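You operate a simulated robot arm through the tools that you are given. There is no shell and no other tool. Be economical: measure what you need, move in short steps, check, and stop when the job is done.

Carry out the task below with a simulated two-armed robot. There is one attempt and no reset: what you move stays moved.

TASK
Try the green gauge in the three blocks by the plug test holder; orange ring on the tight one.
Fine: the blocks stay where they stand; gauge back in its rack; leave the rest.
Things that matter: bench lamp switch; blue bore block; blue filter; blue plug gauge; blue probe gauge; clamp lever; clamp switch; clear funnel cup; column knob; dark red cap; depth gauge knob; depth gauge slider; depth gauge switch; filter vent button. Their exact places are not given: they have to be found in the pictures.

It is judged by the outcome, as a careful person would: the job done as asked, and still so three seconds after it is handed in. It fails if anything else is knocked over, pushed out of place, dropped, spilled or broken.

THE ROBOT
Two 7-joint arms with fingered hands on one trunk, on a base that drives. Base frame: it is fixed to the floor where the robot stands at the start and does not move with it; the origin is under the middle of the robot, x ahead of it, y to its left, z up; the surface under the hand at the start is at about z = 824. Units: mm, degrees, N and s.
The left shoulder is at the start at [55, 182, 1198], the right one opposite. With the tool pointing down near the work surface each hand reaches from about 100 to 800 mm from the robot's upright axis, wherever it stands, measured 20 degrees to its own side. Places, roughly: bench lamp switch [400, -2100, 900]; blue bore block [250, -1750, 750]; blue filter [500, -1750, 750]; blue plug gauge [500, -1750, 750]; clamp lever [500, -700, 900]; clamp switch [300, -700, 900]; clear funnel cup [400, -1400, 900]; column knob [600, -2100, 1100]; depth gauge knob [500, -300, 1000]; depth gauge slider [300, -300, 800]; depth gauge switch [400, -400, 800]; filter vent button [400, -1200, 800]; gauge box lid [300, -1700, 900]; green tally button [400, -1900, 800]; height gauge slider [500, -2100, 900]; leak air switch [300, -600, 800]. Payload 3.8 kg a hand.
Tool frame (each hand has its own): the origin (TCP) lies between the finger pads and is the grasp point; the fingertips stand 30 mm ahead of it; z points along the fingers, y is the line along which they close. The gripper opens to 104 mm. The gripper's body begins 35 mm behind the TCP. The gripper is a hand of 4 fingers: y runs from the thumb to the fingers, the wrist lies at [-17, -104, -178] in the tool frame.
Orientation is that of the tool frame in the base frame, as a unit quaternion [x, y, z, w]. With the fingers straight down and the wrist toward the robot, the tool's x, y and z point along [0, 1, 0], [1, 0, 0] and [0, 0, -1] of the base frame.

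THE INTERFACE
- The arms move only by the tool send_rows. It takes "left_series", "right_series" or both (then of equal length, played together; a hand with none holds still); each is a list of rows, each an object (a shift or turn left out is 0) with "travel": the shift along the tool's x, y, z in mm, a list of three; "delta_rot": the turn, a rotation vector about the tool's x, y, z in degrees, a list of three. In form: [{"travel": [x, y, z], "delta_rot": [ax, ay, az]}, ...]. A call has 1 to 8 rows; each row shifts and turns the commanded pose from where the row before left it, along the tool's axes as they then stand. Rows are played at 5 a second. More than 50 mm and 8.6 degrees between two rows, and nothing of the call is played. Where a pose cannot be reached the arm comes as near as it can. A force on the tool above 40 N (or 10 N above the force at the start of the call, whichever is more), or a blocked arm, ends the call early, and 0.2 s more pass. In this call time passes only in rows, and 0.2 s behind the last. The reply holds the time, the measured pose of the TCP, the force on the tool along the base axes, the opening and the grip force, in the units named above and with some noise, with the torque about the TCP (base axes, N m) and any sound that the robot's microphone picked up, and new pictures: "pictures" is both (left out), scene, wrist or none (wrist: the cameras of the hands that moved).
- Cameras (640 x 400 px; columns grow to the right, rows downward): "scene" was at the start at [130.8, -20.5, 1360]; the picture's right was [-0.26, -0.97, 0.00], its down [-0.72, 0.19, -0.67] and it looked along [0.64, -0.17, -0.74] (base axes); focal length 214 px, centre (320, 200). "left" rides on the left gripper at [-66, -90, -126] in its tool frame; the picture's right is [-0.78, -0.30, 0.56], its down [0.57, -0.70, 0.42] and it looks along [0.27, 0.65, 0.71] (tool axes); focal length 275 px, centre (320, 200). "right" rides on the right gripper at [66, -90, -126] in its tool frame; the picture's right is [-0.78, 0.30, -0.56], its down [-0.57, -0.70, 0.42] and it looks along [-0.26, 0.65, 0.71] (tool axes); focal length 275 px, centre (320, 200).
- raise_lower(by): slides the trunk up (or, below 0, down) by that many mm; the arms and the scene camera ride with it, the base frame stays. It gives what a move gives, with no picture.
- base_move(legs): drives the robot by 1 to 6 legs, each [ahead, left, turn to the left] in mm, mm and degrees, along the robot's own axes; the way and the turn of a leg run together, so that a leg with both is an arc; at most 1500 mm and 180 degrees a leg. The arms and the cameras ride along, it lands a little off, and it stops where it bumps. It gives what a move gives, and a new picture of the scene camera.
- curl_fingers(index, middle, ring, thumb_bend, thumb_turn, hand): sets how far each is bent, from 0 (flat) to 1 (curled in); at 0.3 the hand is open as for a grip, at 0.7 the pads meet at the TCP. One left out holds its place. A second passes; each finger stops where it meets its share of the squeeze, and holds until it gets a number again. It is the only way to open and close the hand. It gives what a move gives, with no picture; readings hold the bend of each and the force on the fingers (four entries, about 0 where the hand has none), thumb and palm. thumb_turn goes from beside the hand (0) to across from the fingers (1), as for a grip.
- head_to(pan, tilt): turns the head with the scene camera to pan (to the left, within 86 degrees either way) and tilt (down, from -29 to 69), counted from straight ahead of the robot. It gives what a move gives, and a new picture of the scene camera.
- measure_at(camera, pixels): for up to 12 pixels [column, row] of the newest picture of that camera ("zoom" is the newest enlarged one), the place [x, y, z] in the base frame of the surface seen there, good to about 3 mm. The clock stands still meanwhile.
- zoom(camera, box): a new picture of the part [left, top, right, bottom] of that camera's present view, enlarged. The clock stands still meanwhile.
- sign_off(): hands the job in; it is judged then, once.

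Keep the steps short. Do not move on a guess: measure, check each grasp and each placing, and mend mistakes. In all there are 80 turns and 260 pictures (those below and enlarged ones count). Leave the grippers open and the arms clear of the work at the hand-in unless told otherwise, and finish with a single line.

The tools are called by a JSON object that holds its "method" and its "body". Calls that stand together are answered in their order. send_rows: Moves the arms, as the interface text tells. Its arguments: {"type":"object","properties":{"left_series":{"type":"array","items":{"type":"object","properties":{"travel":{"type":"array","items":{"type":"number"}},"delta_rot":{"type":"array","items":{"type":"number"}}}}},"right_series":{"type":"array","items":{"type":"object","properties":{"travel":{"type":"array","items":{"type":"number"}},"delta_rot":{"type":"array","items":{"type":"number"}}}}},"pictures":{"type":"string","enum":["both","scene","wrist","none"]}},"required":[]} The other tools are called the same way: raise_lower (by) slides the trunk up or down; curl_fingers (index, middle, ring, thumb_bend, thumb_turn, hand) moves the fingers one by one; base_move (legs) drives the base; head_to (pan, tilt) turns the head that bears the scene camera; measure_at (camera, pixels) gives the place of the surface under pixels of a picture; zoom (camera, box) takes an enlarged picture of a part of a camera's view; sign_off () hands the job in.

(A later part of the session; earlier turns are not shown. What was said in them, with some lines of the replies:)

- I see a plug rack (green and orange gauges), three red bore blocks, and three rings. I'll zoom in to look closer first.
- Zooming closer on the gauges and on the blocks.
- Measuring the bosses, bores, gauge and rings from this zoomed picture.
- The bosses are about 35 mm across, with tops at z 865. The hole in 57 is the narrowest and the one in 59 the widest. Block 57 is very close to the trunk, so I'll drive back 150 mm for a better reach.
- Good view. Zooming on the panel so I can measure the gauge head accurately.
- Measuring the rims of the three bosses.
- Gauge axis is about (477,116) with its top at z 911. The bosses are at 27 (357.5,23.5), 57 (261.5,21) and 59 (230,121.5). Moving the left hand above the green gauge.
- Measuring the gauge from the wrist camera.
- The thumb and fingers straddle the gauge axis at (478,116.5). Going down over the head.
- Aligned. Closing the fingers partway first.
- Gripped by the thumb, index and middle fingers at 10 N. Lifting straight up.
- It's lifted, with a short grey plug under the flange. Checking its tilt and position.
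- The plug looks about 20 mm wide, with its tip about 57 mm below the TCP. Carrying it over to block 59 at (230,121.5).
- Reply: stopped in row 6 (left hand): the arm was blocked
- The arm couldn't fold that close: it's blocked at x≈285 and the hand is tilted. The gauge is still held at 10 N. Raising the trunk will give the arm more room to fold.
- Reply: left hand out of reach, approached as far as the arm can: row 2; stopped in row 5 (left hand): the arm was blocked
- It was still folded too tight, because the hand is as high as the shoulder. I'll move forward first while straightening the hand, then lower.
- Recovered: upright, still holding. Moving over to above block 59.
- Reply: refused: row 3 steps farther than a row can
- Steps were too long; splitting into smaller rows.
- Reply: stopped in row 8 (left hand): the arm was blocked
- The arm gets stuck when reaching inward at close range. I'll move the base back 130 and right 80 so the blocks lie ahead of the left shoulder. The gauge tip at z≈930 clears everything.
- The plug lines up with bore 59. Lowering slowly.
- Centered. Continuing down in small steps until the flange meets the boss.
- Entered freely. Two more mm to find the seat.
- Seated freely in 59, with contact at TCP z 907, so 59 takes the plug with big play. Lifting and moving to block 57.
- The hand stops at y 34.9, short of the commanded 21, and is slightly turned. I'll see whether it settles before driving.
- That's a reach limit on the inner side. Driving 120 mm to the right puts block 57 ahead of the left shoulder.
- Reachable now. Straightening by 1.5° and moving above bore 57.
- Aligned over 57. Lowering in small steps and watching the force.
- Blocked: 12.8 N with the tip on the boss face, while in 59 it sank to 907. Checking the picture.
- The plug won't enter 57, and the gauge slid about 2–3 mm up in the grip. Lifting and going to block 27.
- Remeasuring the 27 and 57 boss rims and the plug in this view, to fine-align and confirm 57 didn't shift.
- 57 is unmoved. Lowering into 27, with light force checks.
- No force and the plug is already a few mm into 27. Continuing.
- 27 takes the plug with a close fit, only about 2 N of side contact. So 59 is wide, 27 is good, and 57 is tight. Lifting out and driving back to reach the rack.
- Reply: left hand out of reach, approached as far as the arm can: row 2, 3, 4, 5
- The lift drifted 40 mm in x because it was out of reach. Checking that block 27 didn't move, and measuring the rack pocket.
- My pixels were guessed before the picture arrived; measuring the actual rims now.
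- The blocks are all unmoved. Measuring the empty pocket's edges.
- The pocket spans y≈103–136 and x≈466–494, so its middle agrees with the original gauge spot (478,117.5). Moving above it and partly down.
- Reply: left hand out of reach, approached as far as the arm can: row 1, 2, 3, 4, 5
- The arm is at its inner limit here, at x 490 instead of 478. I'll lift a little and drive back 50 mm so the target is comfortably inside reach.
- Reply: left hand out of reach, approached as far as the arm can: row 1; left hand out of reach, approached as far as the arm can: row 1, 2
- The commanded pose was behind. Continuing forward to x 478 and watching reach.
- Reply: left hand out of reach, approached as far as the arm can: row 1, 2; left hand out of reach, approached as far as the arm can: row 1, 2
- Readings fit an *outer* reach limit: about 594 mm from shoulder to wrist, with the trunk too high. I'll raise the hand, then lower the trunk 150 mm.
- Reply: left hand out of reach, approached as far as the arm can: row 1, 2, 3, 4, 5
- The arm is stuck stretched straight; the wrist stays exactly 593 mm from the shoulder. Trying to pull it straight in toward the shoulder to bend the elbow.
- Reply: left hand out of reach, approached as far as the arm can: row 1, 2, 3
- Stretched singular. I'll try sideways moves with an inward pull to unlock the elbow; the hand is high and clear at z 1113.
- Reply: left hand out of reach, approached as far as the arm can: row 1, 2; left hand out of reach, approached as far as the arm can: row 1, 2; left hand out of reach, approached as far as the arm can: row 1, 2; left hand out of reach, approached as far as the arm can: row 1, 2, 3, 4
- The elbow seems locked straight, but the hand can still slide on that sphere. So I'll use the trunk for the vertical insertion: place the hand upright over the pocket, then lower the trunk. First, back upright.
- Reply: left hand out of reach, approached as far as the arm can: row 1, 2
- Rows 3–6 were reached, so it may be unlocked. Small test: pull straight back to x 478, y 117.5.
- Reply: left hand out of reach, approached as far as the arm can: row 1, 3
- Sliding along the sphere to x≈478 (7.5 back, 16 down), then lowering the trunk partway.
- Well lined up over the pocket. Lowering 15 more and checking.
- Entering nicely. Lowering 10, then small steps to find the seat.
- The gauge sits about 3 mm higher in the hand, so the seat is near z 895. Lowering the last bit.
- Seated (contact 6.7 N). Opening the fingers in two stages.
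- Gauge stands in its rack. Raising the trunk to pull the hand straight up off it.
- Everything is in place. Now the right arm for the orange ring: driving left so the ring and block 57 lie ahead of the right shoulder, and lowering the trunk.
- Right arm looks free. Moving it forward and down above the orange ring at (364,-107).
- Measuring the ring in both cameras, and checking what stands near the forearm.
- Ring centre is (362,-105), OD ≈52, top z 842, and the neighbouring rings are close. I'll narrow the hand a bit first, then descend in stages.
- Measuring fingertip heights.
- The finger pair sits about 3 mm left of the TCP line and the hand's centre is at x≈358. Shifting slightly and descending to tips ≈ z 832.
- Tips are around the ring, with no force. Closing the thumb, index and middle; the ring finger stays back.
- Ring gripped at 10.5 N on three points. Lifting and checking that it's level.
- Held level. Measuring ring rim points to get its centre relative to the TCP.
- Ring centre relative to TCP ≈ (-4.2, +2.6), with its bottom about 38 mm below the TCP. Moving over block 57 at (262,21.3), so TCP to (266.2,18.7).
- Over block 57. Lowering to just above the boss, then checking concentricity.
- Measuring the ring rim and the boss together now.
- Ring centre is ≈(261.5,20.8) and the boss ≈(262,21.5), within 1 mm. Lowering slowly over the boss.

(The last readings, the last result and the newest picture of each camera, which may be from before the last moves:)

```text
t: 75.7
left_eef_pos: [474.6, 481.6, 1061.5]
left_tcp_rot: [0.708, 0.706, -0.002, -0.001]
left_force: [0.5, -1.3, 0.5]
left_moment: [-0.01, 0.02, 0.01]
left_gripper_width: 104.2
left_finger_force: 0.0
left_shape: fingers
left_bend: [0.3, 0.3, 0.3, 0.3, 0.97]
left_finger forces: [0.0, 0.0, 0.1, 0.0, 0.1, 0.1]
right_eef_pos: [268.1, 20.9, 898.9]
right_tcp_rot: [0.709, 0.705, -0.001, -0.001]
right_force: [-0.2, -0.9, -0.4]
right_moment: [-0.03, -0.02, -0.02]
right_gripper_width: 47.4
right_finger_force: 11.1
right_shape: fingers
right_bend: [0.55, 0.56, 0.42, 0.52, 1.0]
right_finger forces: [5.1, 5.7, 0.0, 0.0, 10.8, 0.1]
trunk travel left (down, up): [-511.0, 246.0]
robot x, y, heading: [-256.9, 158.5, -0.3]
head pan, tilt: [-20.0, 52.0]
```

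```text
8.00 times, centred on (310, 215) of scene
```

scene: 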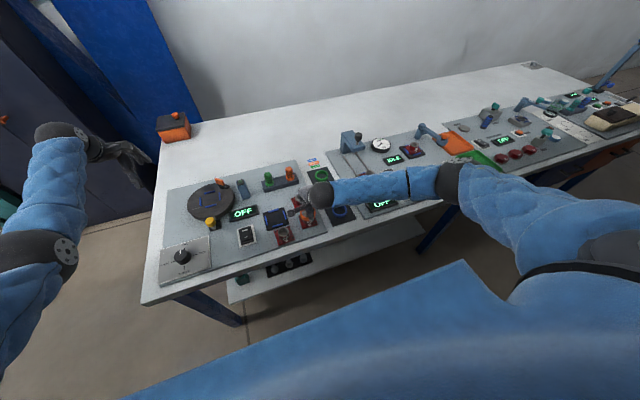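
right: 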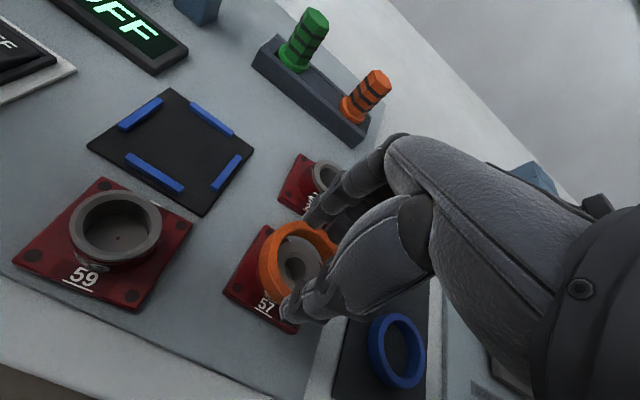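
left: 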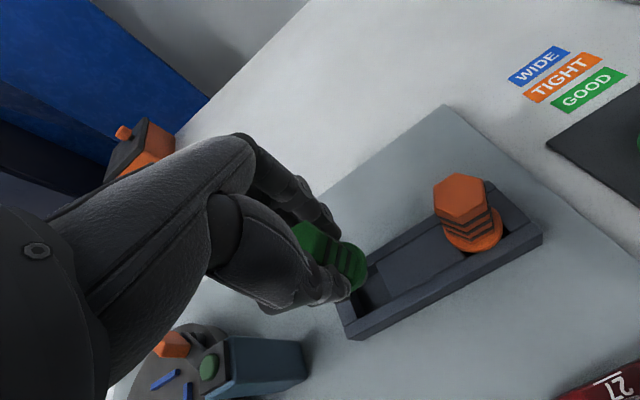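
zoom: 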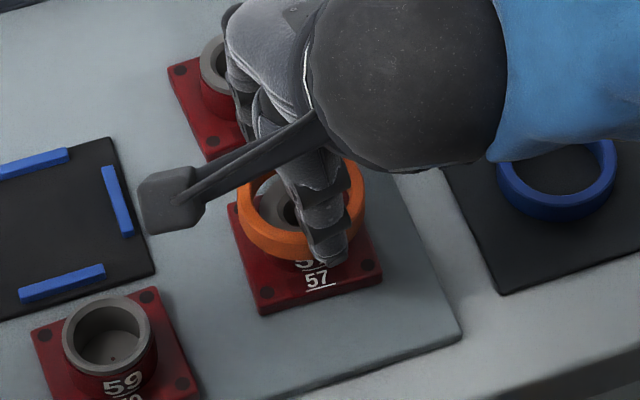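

The ring is around the boss with no force. Lowering further in small steps.

{"method": "send_rows", "body": {"right_series": [{"travel": [0, 0, 3]}, {"travel": [0, 0, 3]}, {"travel": [0, 0, 2]}], "pictures": "none"}}

{"method": "zoom", "body": {"camera": "scene", "box": [285, 190, 335, 240]}}

{"method": "zoom", "body": {"camera": "right", "box": [220, 150, 400, 330]}}

```text
t: 76.5
left_eef_pos: [474.3, 481.6, 1062.1]
left_tcp_rot: [0.708, 0.706, -0.001, -0.001]
left_force: [0.4, 0.3, -0.3]
left_moment: [-0.02, -0.01, 0.0]
left_gripper_width: 104.0
left_finger_force: 0.1
left_shape: fingers
left_bend: [0.3, 0.3, 0.3, 0.3, 0.97]
left_finger forces: [0.1, 0.1, 0.0, 0.0, 0.1, 0.0]
right_eef_pos: [267.5, 21.1, 890.6]
right_tcp_rot: [0.709, 0.705, 0.0, 0.0]
right_force: [-0.6, 0.6, -0.1]
right_moment: [-0.03, 0.02, 0.03]
right_gripper_width: 47.2
right_finger_force: 10.6
right_shape: fingers
right_bend: [0.55, 0.56, 0.42, 0.52, 1.0]
right_finger forces: [5.2, 5.7, 0.0, 0.0, 10.9, 0.0]
trunk travel left (down, up): [-511.0, 246.0]
robot x, y, heading: [-252.6, 157.5, -0.5]
head pan, tilt: [-20.0, 52.0]
```

```text
8.00 times, centred on (310, 215) of scene
```

zoom: 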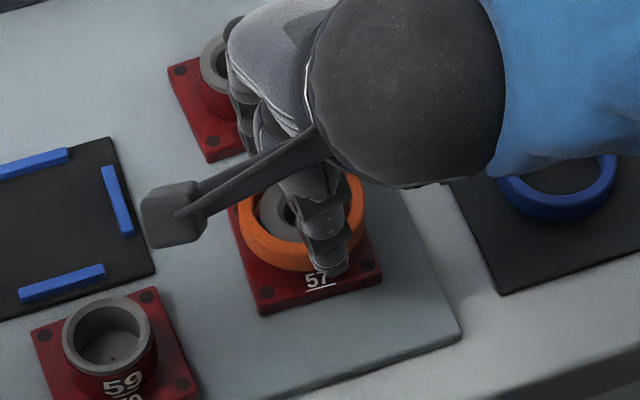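

```text
2.22 times, centred on (310, 240) of right
```

zoom: 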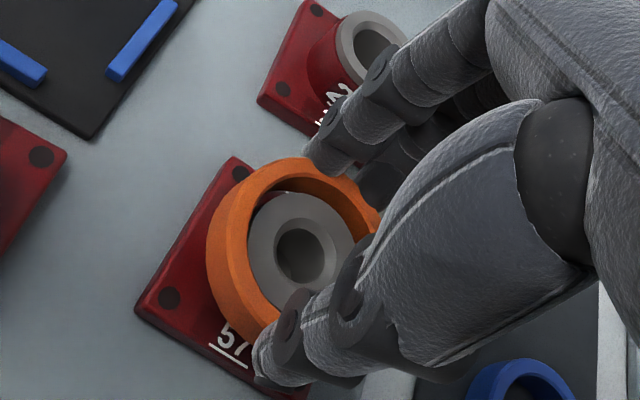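

Checking the finger clearance to block 27 before going lower.

{"method": "measure_at", "body": {"camera": "zoom", "pixels": [[330, 160], [340, 130], [365, 90], [410, 60], [360, 60], [230, 240], [300, 200]]}}

```text
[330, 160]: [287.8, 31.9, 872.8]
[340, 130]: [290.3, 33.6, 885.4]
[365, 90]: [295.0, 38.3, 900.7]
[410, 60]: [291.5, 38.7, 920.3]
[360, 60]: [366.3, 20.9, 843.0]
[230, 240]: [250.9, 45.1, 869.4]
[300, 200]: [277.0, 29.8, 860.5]
```

Fingers stay at x≈290–310, and boss 27 starts at 339, so that's fine. Lowering the last ~8 mm.

{"method": "send_rows", "body": {"right_series": [{"travel": [0, 0, 2]}, {"travel": [0, 0, 2]}, {"travel": [0, 0, 2]}, {"travel": [0, 0, 1]}], "pictures": "none"}}

{"method": "zoom", "body": {"camera": "right", "box": [220, 150, 400, 330]}}

```text
t: 77.5
left_eef_pos: [474.1, 482.9, 1062.4]
left_tcp_rot: [0.709, 0.706, -0.002, 0.0]
left_force: [0.6, 0.2, -0.1]
left_moment: [-0.03, -0.02, 0.02]
left_gripper_width: 104.3
left_finger_force: 0.1
left_shape: fingers
left_bend: [0.3, 0.3, 0.3, 0.3, 0.97]
left_finger forces: [0.0, 0.0, 0.0, 0.0, 0.1, 0.0]
right_eef_pos: [266.7, 20.1, 882.4]
right_tcp_rot: [0.709, 0.705, -0.001, -0.001]
right_force: [-0.3, -0.3, -0.7]
right_moment: [-0.01, -0.01, 0.03]
right_gripper_width: 47.6
right_finger_force: 10.7
right_shape: fingers
right_bend: [0.55, 0.56, 0.42, 0.52, 1.0]
right_finger forces: [5.1, 5.7, 0.1, 0.1, 10.9, 0.1]
trunk travel left (down, up): [-511.0, 246.0]
robot x, y, heading: [-251.3, 157.0, -0.6]
head pan, tilt: [-20.0, 52.0]
```

```text
2.22 times, centred on (310, 240) of right
```

zoom: 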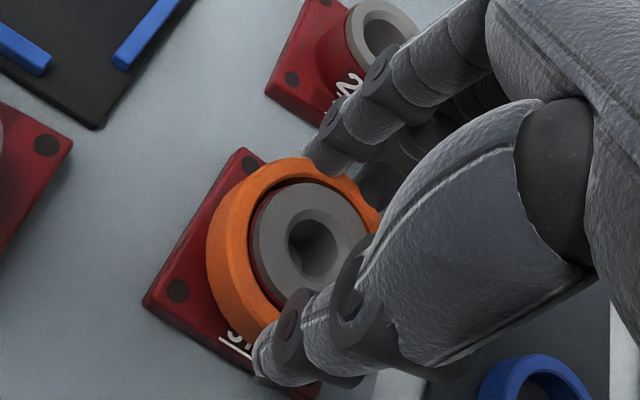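

The ring is around the boss and almost on the base, with no force. Releasing gently.

{"method": "curl_fingers", "body": {"hand": "right", "index": 0.46, "middle": 0.46, "thumb_bend": 0.43}}

{"method": "zoom", "body": {"camera": "right", "box": [220, 150, 400, 330]}}

{"method": "zoom", "body": {"camera": "scene", "box": [285, 190, 335, 240]}}

```text
t: 78.5
left_eef_pos: [476.1, 481.8, 1061.3]
left_tcp_rot: [0.709, 0.705, -0.002, -0.002]
left_force: [-0.2, -0.2, -0.2]
left_moment: [-0.01, 0.02, -0.01]
left_gripper_width: 104.3
left_finger_force: 0.1
left_shape: fingers
left_bend: [0.3, 0.3, 0.3, 0.3, 0.97]
left_finger forces: [0.0, 0.0, 0.0, 0.0, 0.1, 0.0]
right_eef_pos: [266.7, 20.4, 883.5]
right_tcp_rot: [0.709, 0.705, 0.0, 0.001]
right_force: [0.4, -0.1, -0.1]
right_moment: [0.0, 0.02, 0.0]
right_gripper_width: 67.3
right_finger_force: 0.0
right_shape: fingers
right_bend: [0.46, 0.46, 0.42, 0.43, 0.99]
right_finger forces: [0.0, 0.1, 0.0, 0.1, 0.0, 0.1]
trunk travel left (down, up): [-511.0, 246.0]
robot x, y, heading: [-248.4, 156.6, -0.5]
head pan, tilt: [-20.0, 52.0]
```

```text
2.22 times, centred on (310, 240) of right
```

zoom: 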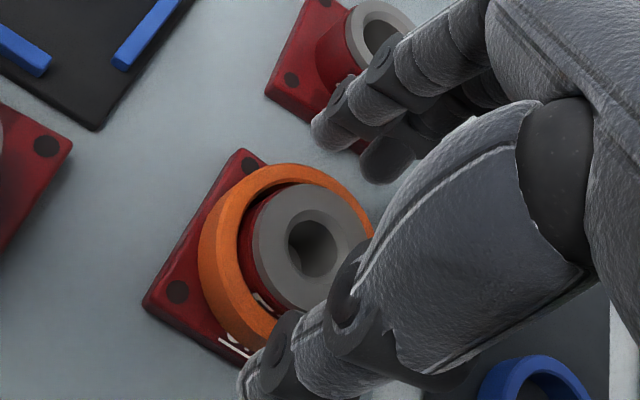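

```text
8.00 times, centred on (310, 215) of scene
5 turns are left
```

zoom: 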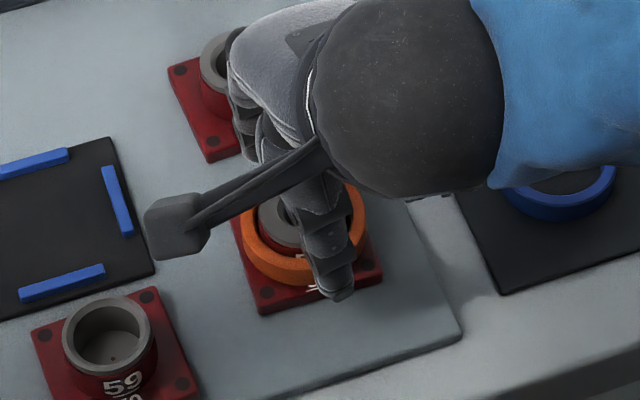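

The ring dropped onto the block around the boss. Lifting the hand straight up, opening it fully and checking.

{"method": "send_rows", "body": {"right_series": [{"travel": [0, 0, -10]}, {"travel": [0, 0, -20]}, {"travel": [0, 0, -30]}, {"travel": [0, 0, -35]}, {"travel": [0, 5, -35]}, {"travel": [-25, 15, -30]}, {"travel": [-35, 15, -20]}, {"travel": [-35, 15, 0]}], "pictures": "both"}}

{"method": "curl_fingers", "body": {"hand": "right", "index": 0.3, "middle": 0.3, "ring": 0.3, "thumb_bend": 0.3}}

{"method": "zoom", "body": {"camera": "scene", "box": [240, 150, 360, 260]}}

{"method": "zoom", "body": {"camera": "right", "box": [0, 100, 360, 400]}}

```text
t: 80.3
left_eef_pos: [474.3, 480.6, 1063.3]
left_tcp_rot: [0.708, 0.706, -0.001, -0.002]
left_force: [0.4, 0.0, 0.1]
left_moment: [0.01, 0.0, 0.0]
left_gripper_width: 104.3
left_finger_force: 0.0
left_shape: fingers
left_bend: [0.3, 0.3, 0.3, 0.3, 0.97]
left_finger forces: [0.1, 0.1, 0.1, 0.0, 0.1, 0.1]
right_eef_pos: [316.4, -74.7, 1061.9]
right_tcp_rot: [0.709, 0.705, 0.0, 0.0]
right_force: [0.2, 0.2, 0.7]
right_moment: [0.01, 0.01, 0.0]
right_gripper_width: 67.4
right_finger_force: 0.0
right_shape: fingers
right_bend: [0.46, 0.46, 0.42, 0.43, 0.99]
right_finger forces: [0.0, 0.0, 0.0, 0.1, 0.0, 0.0]
trunk travel left (down, up): [-511.0, 246.0]
robot x, y, heading: [-251.2, 161.8, -0.5]
head pan, tilt: [-20.0, 52.0]
```

scene: 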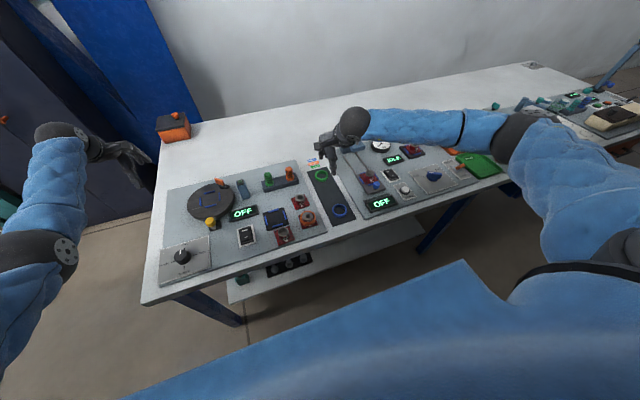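
right: 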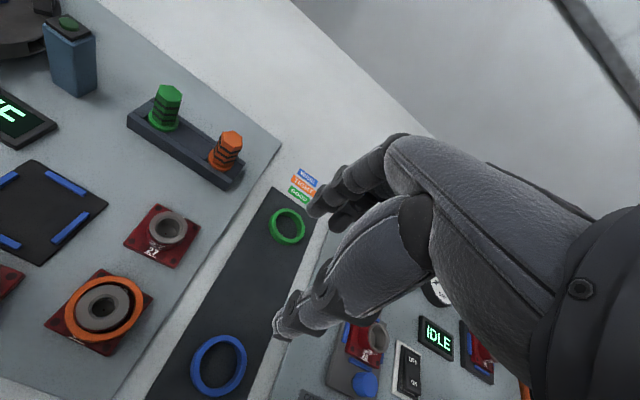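

```text
t: 81.3
left_eef_pos: [475.4, 482.3, 1061.5]
left_tcp_rot: [0.708, 0.706, -0.001, -0.001]
left_force: [1.2, 0.0, 0.0]
left_moment: [0.0, 0.01, 0.0]
left_gripper_width: 104.6
left_finger_force: 0.0
left_shape: fingers
left_bend: [0.3, 0.3, 0.3, 0.3, 0.97]
left_finger forces: [0.0, 0.0, 0.1, 0.0, 0.0, 0.0]
right_eef_pos: [315.9, -73.4, 1064.0]
right_tcp_rot: [0.709, 0.705, 0.0, 0.0]
right_force: [0.3, -0.1, -0.1]
right_moment: [-0.03, 0.03, 0.07]
right_gripper_width: 104.1
right_finger_force: 0.1
right_shape: fingers
right_bend: [0.3, 0.3, 0.3, 0.3, 0.97]
right_finger forces: [0.0, 0.0, 0.0, 0.0, 0.1, 0.0]
trunk travel left (down, up): [-511.0, 246.0]
robot x, y, heading: [-249.8, 160.3, -0.9]
head pan, tilt: [-20.0, 52.0]
```

```text
3.64 times, centred on (300, 205) of scene
```

zoom: 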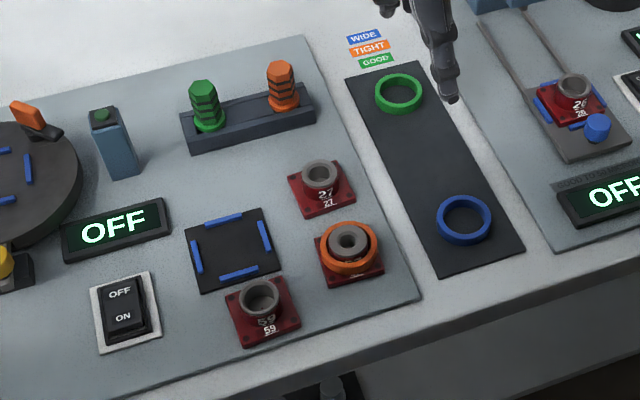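

```text
1.33 times, centred on (180, 250) of right
4 turns are left
```

zoom: 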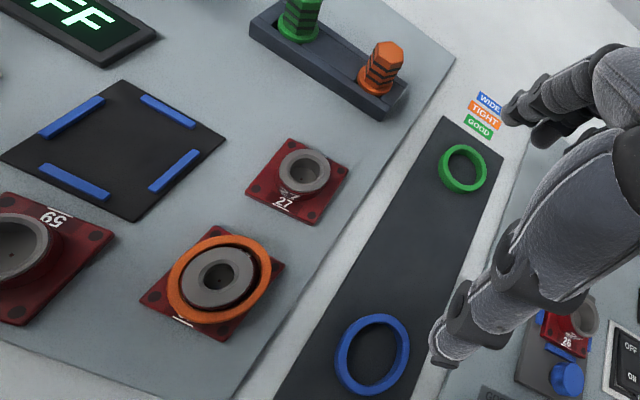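

The orange ring lies around the boss of block 57 and the green gauge stands in its rack. The blocks haven't moved, and both hands are open and clear. Handing in.

{"method": "sign_off", "body": {}}

```text
The job is handed in.
```

I tried the green gauge in all three blocks: it wouldn't enter 57 (tight), fitted 27 closely and dropped loosely into 59, so the orange ring is on 57, the gauge is back in its rack and the blocks are where they stood.
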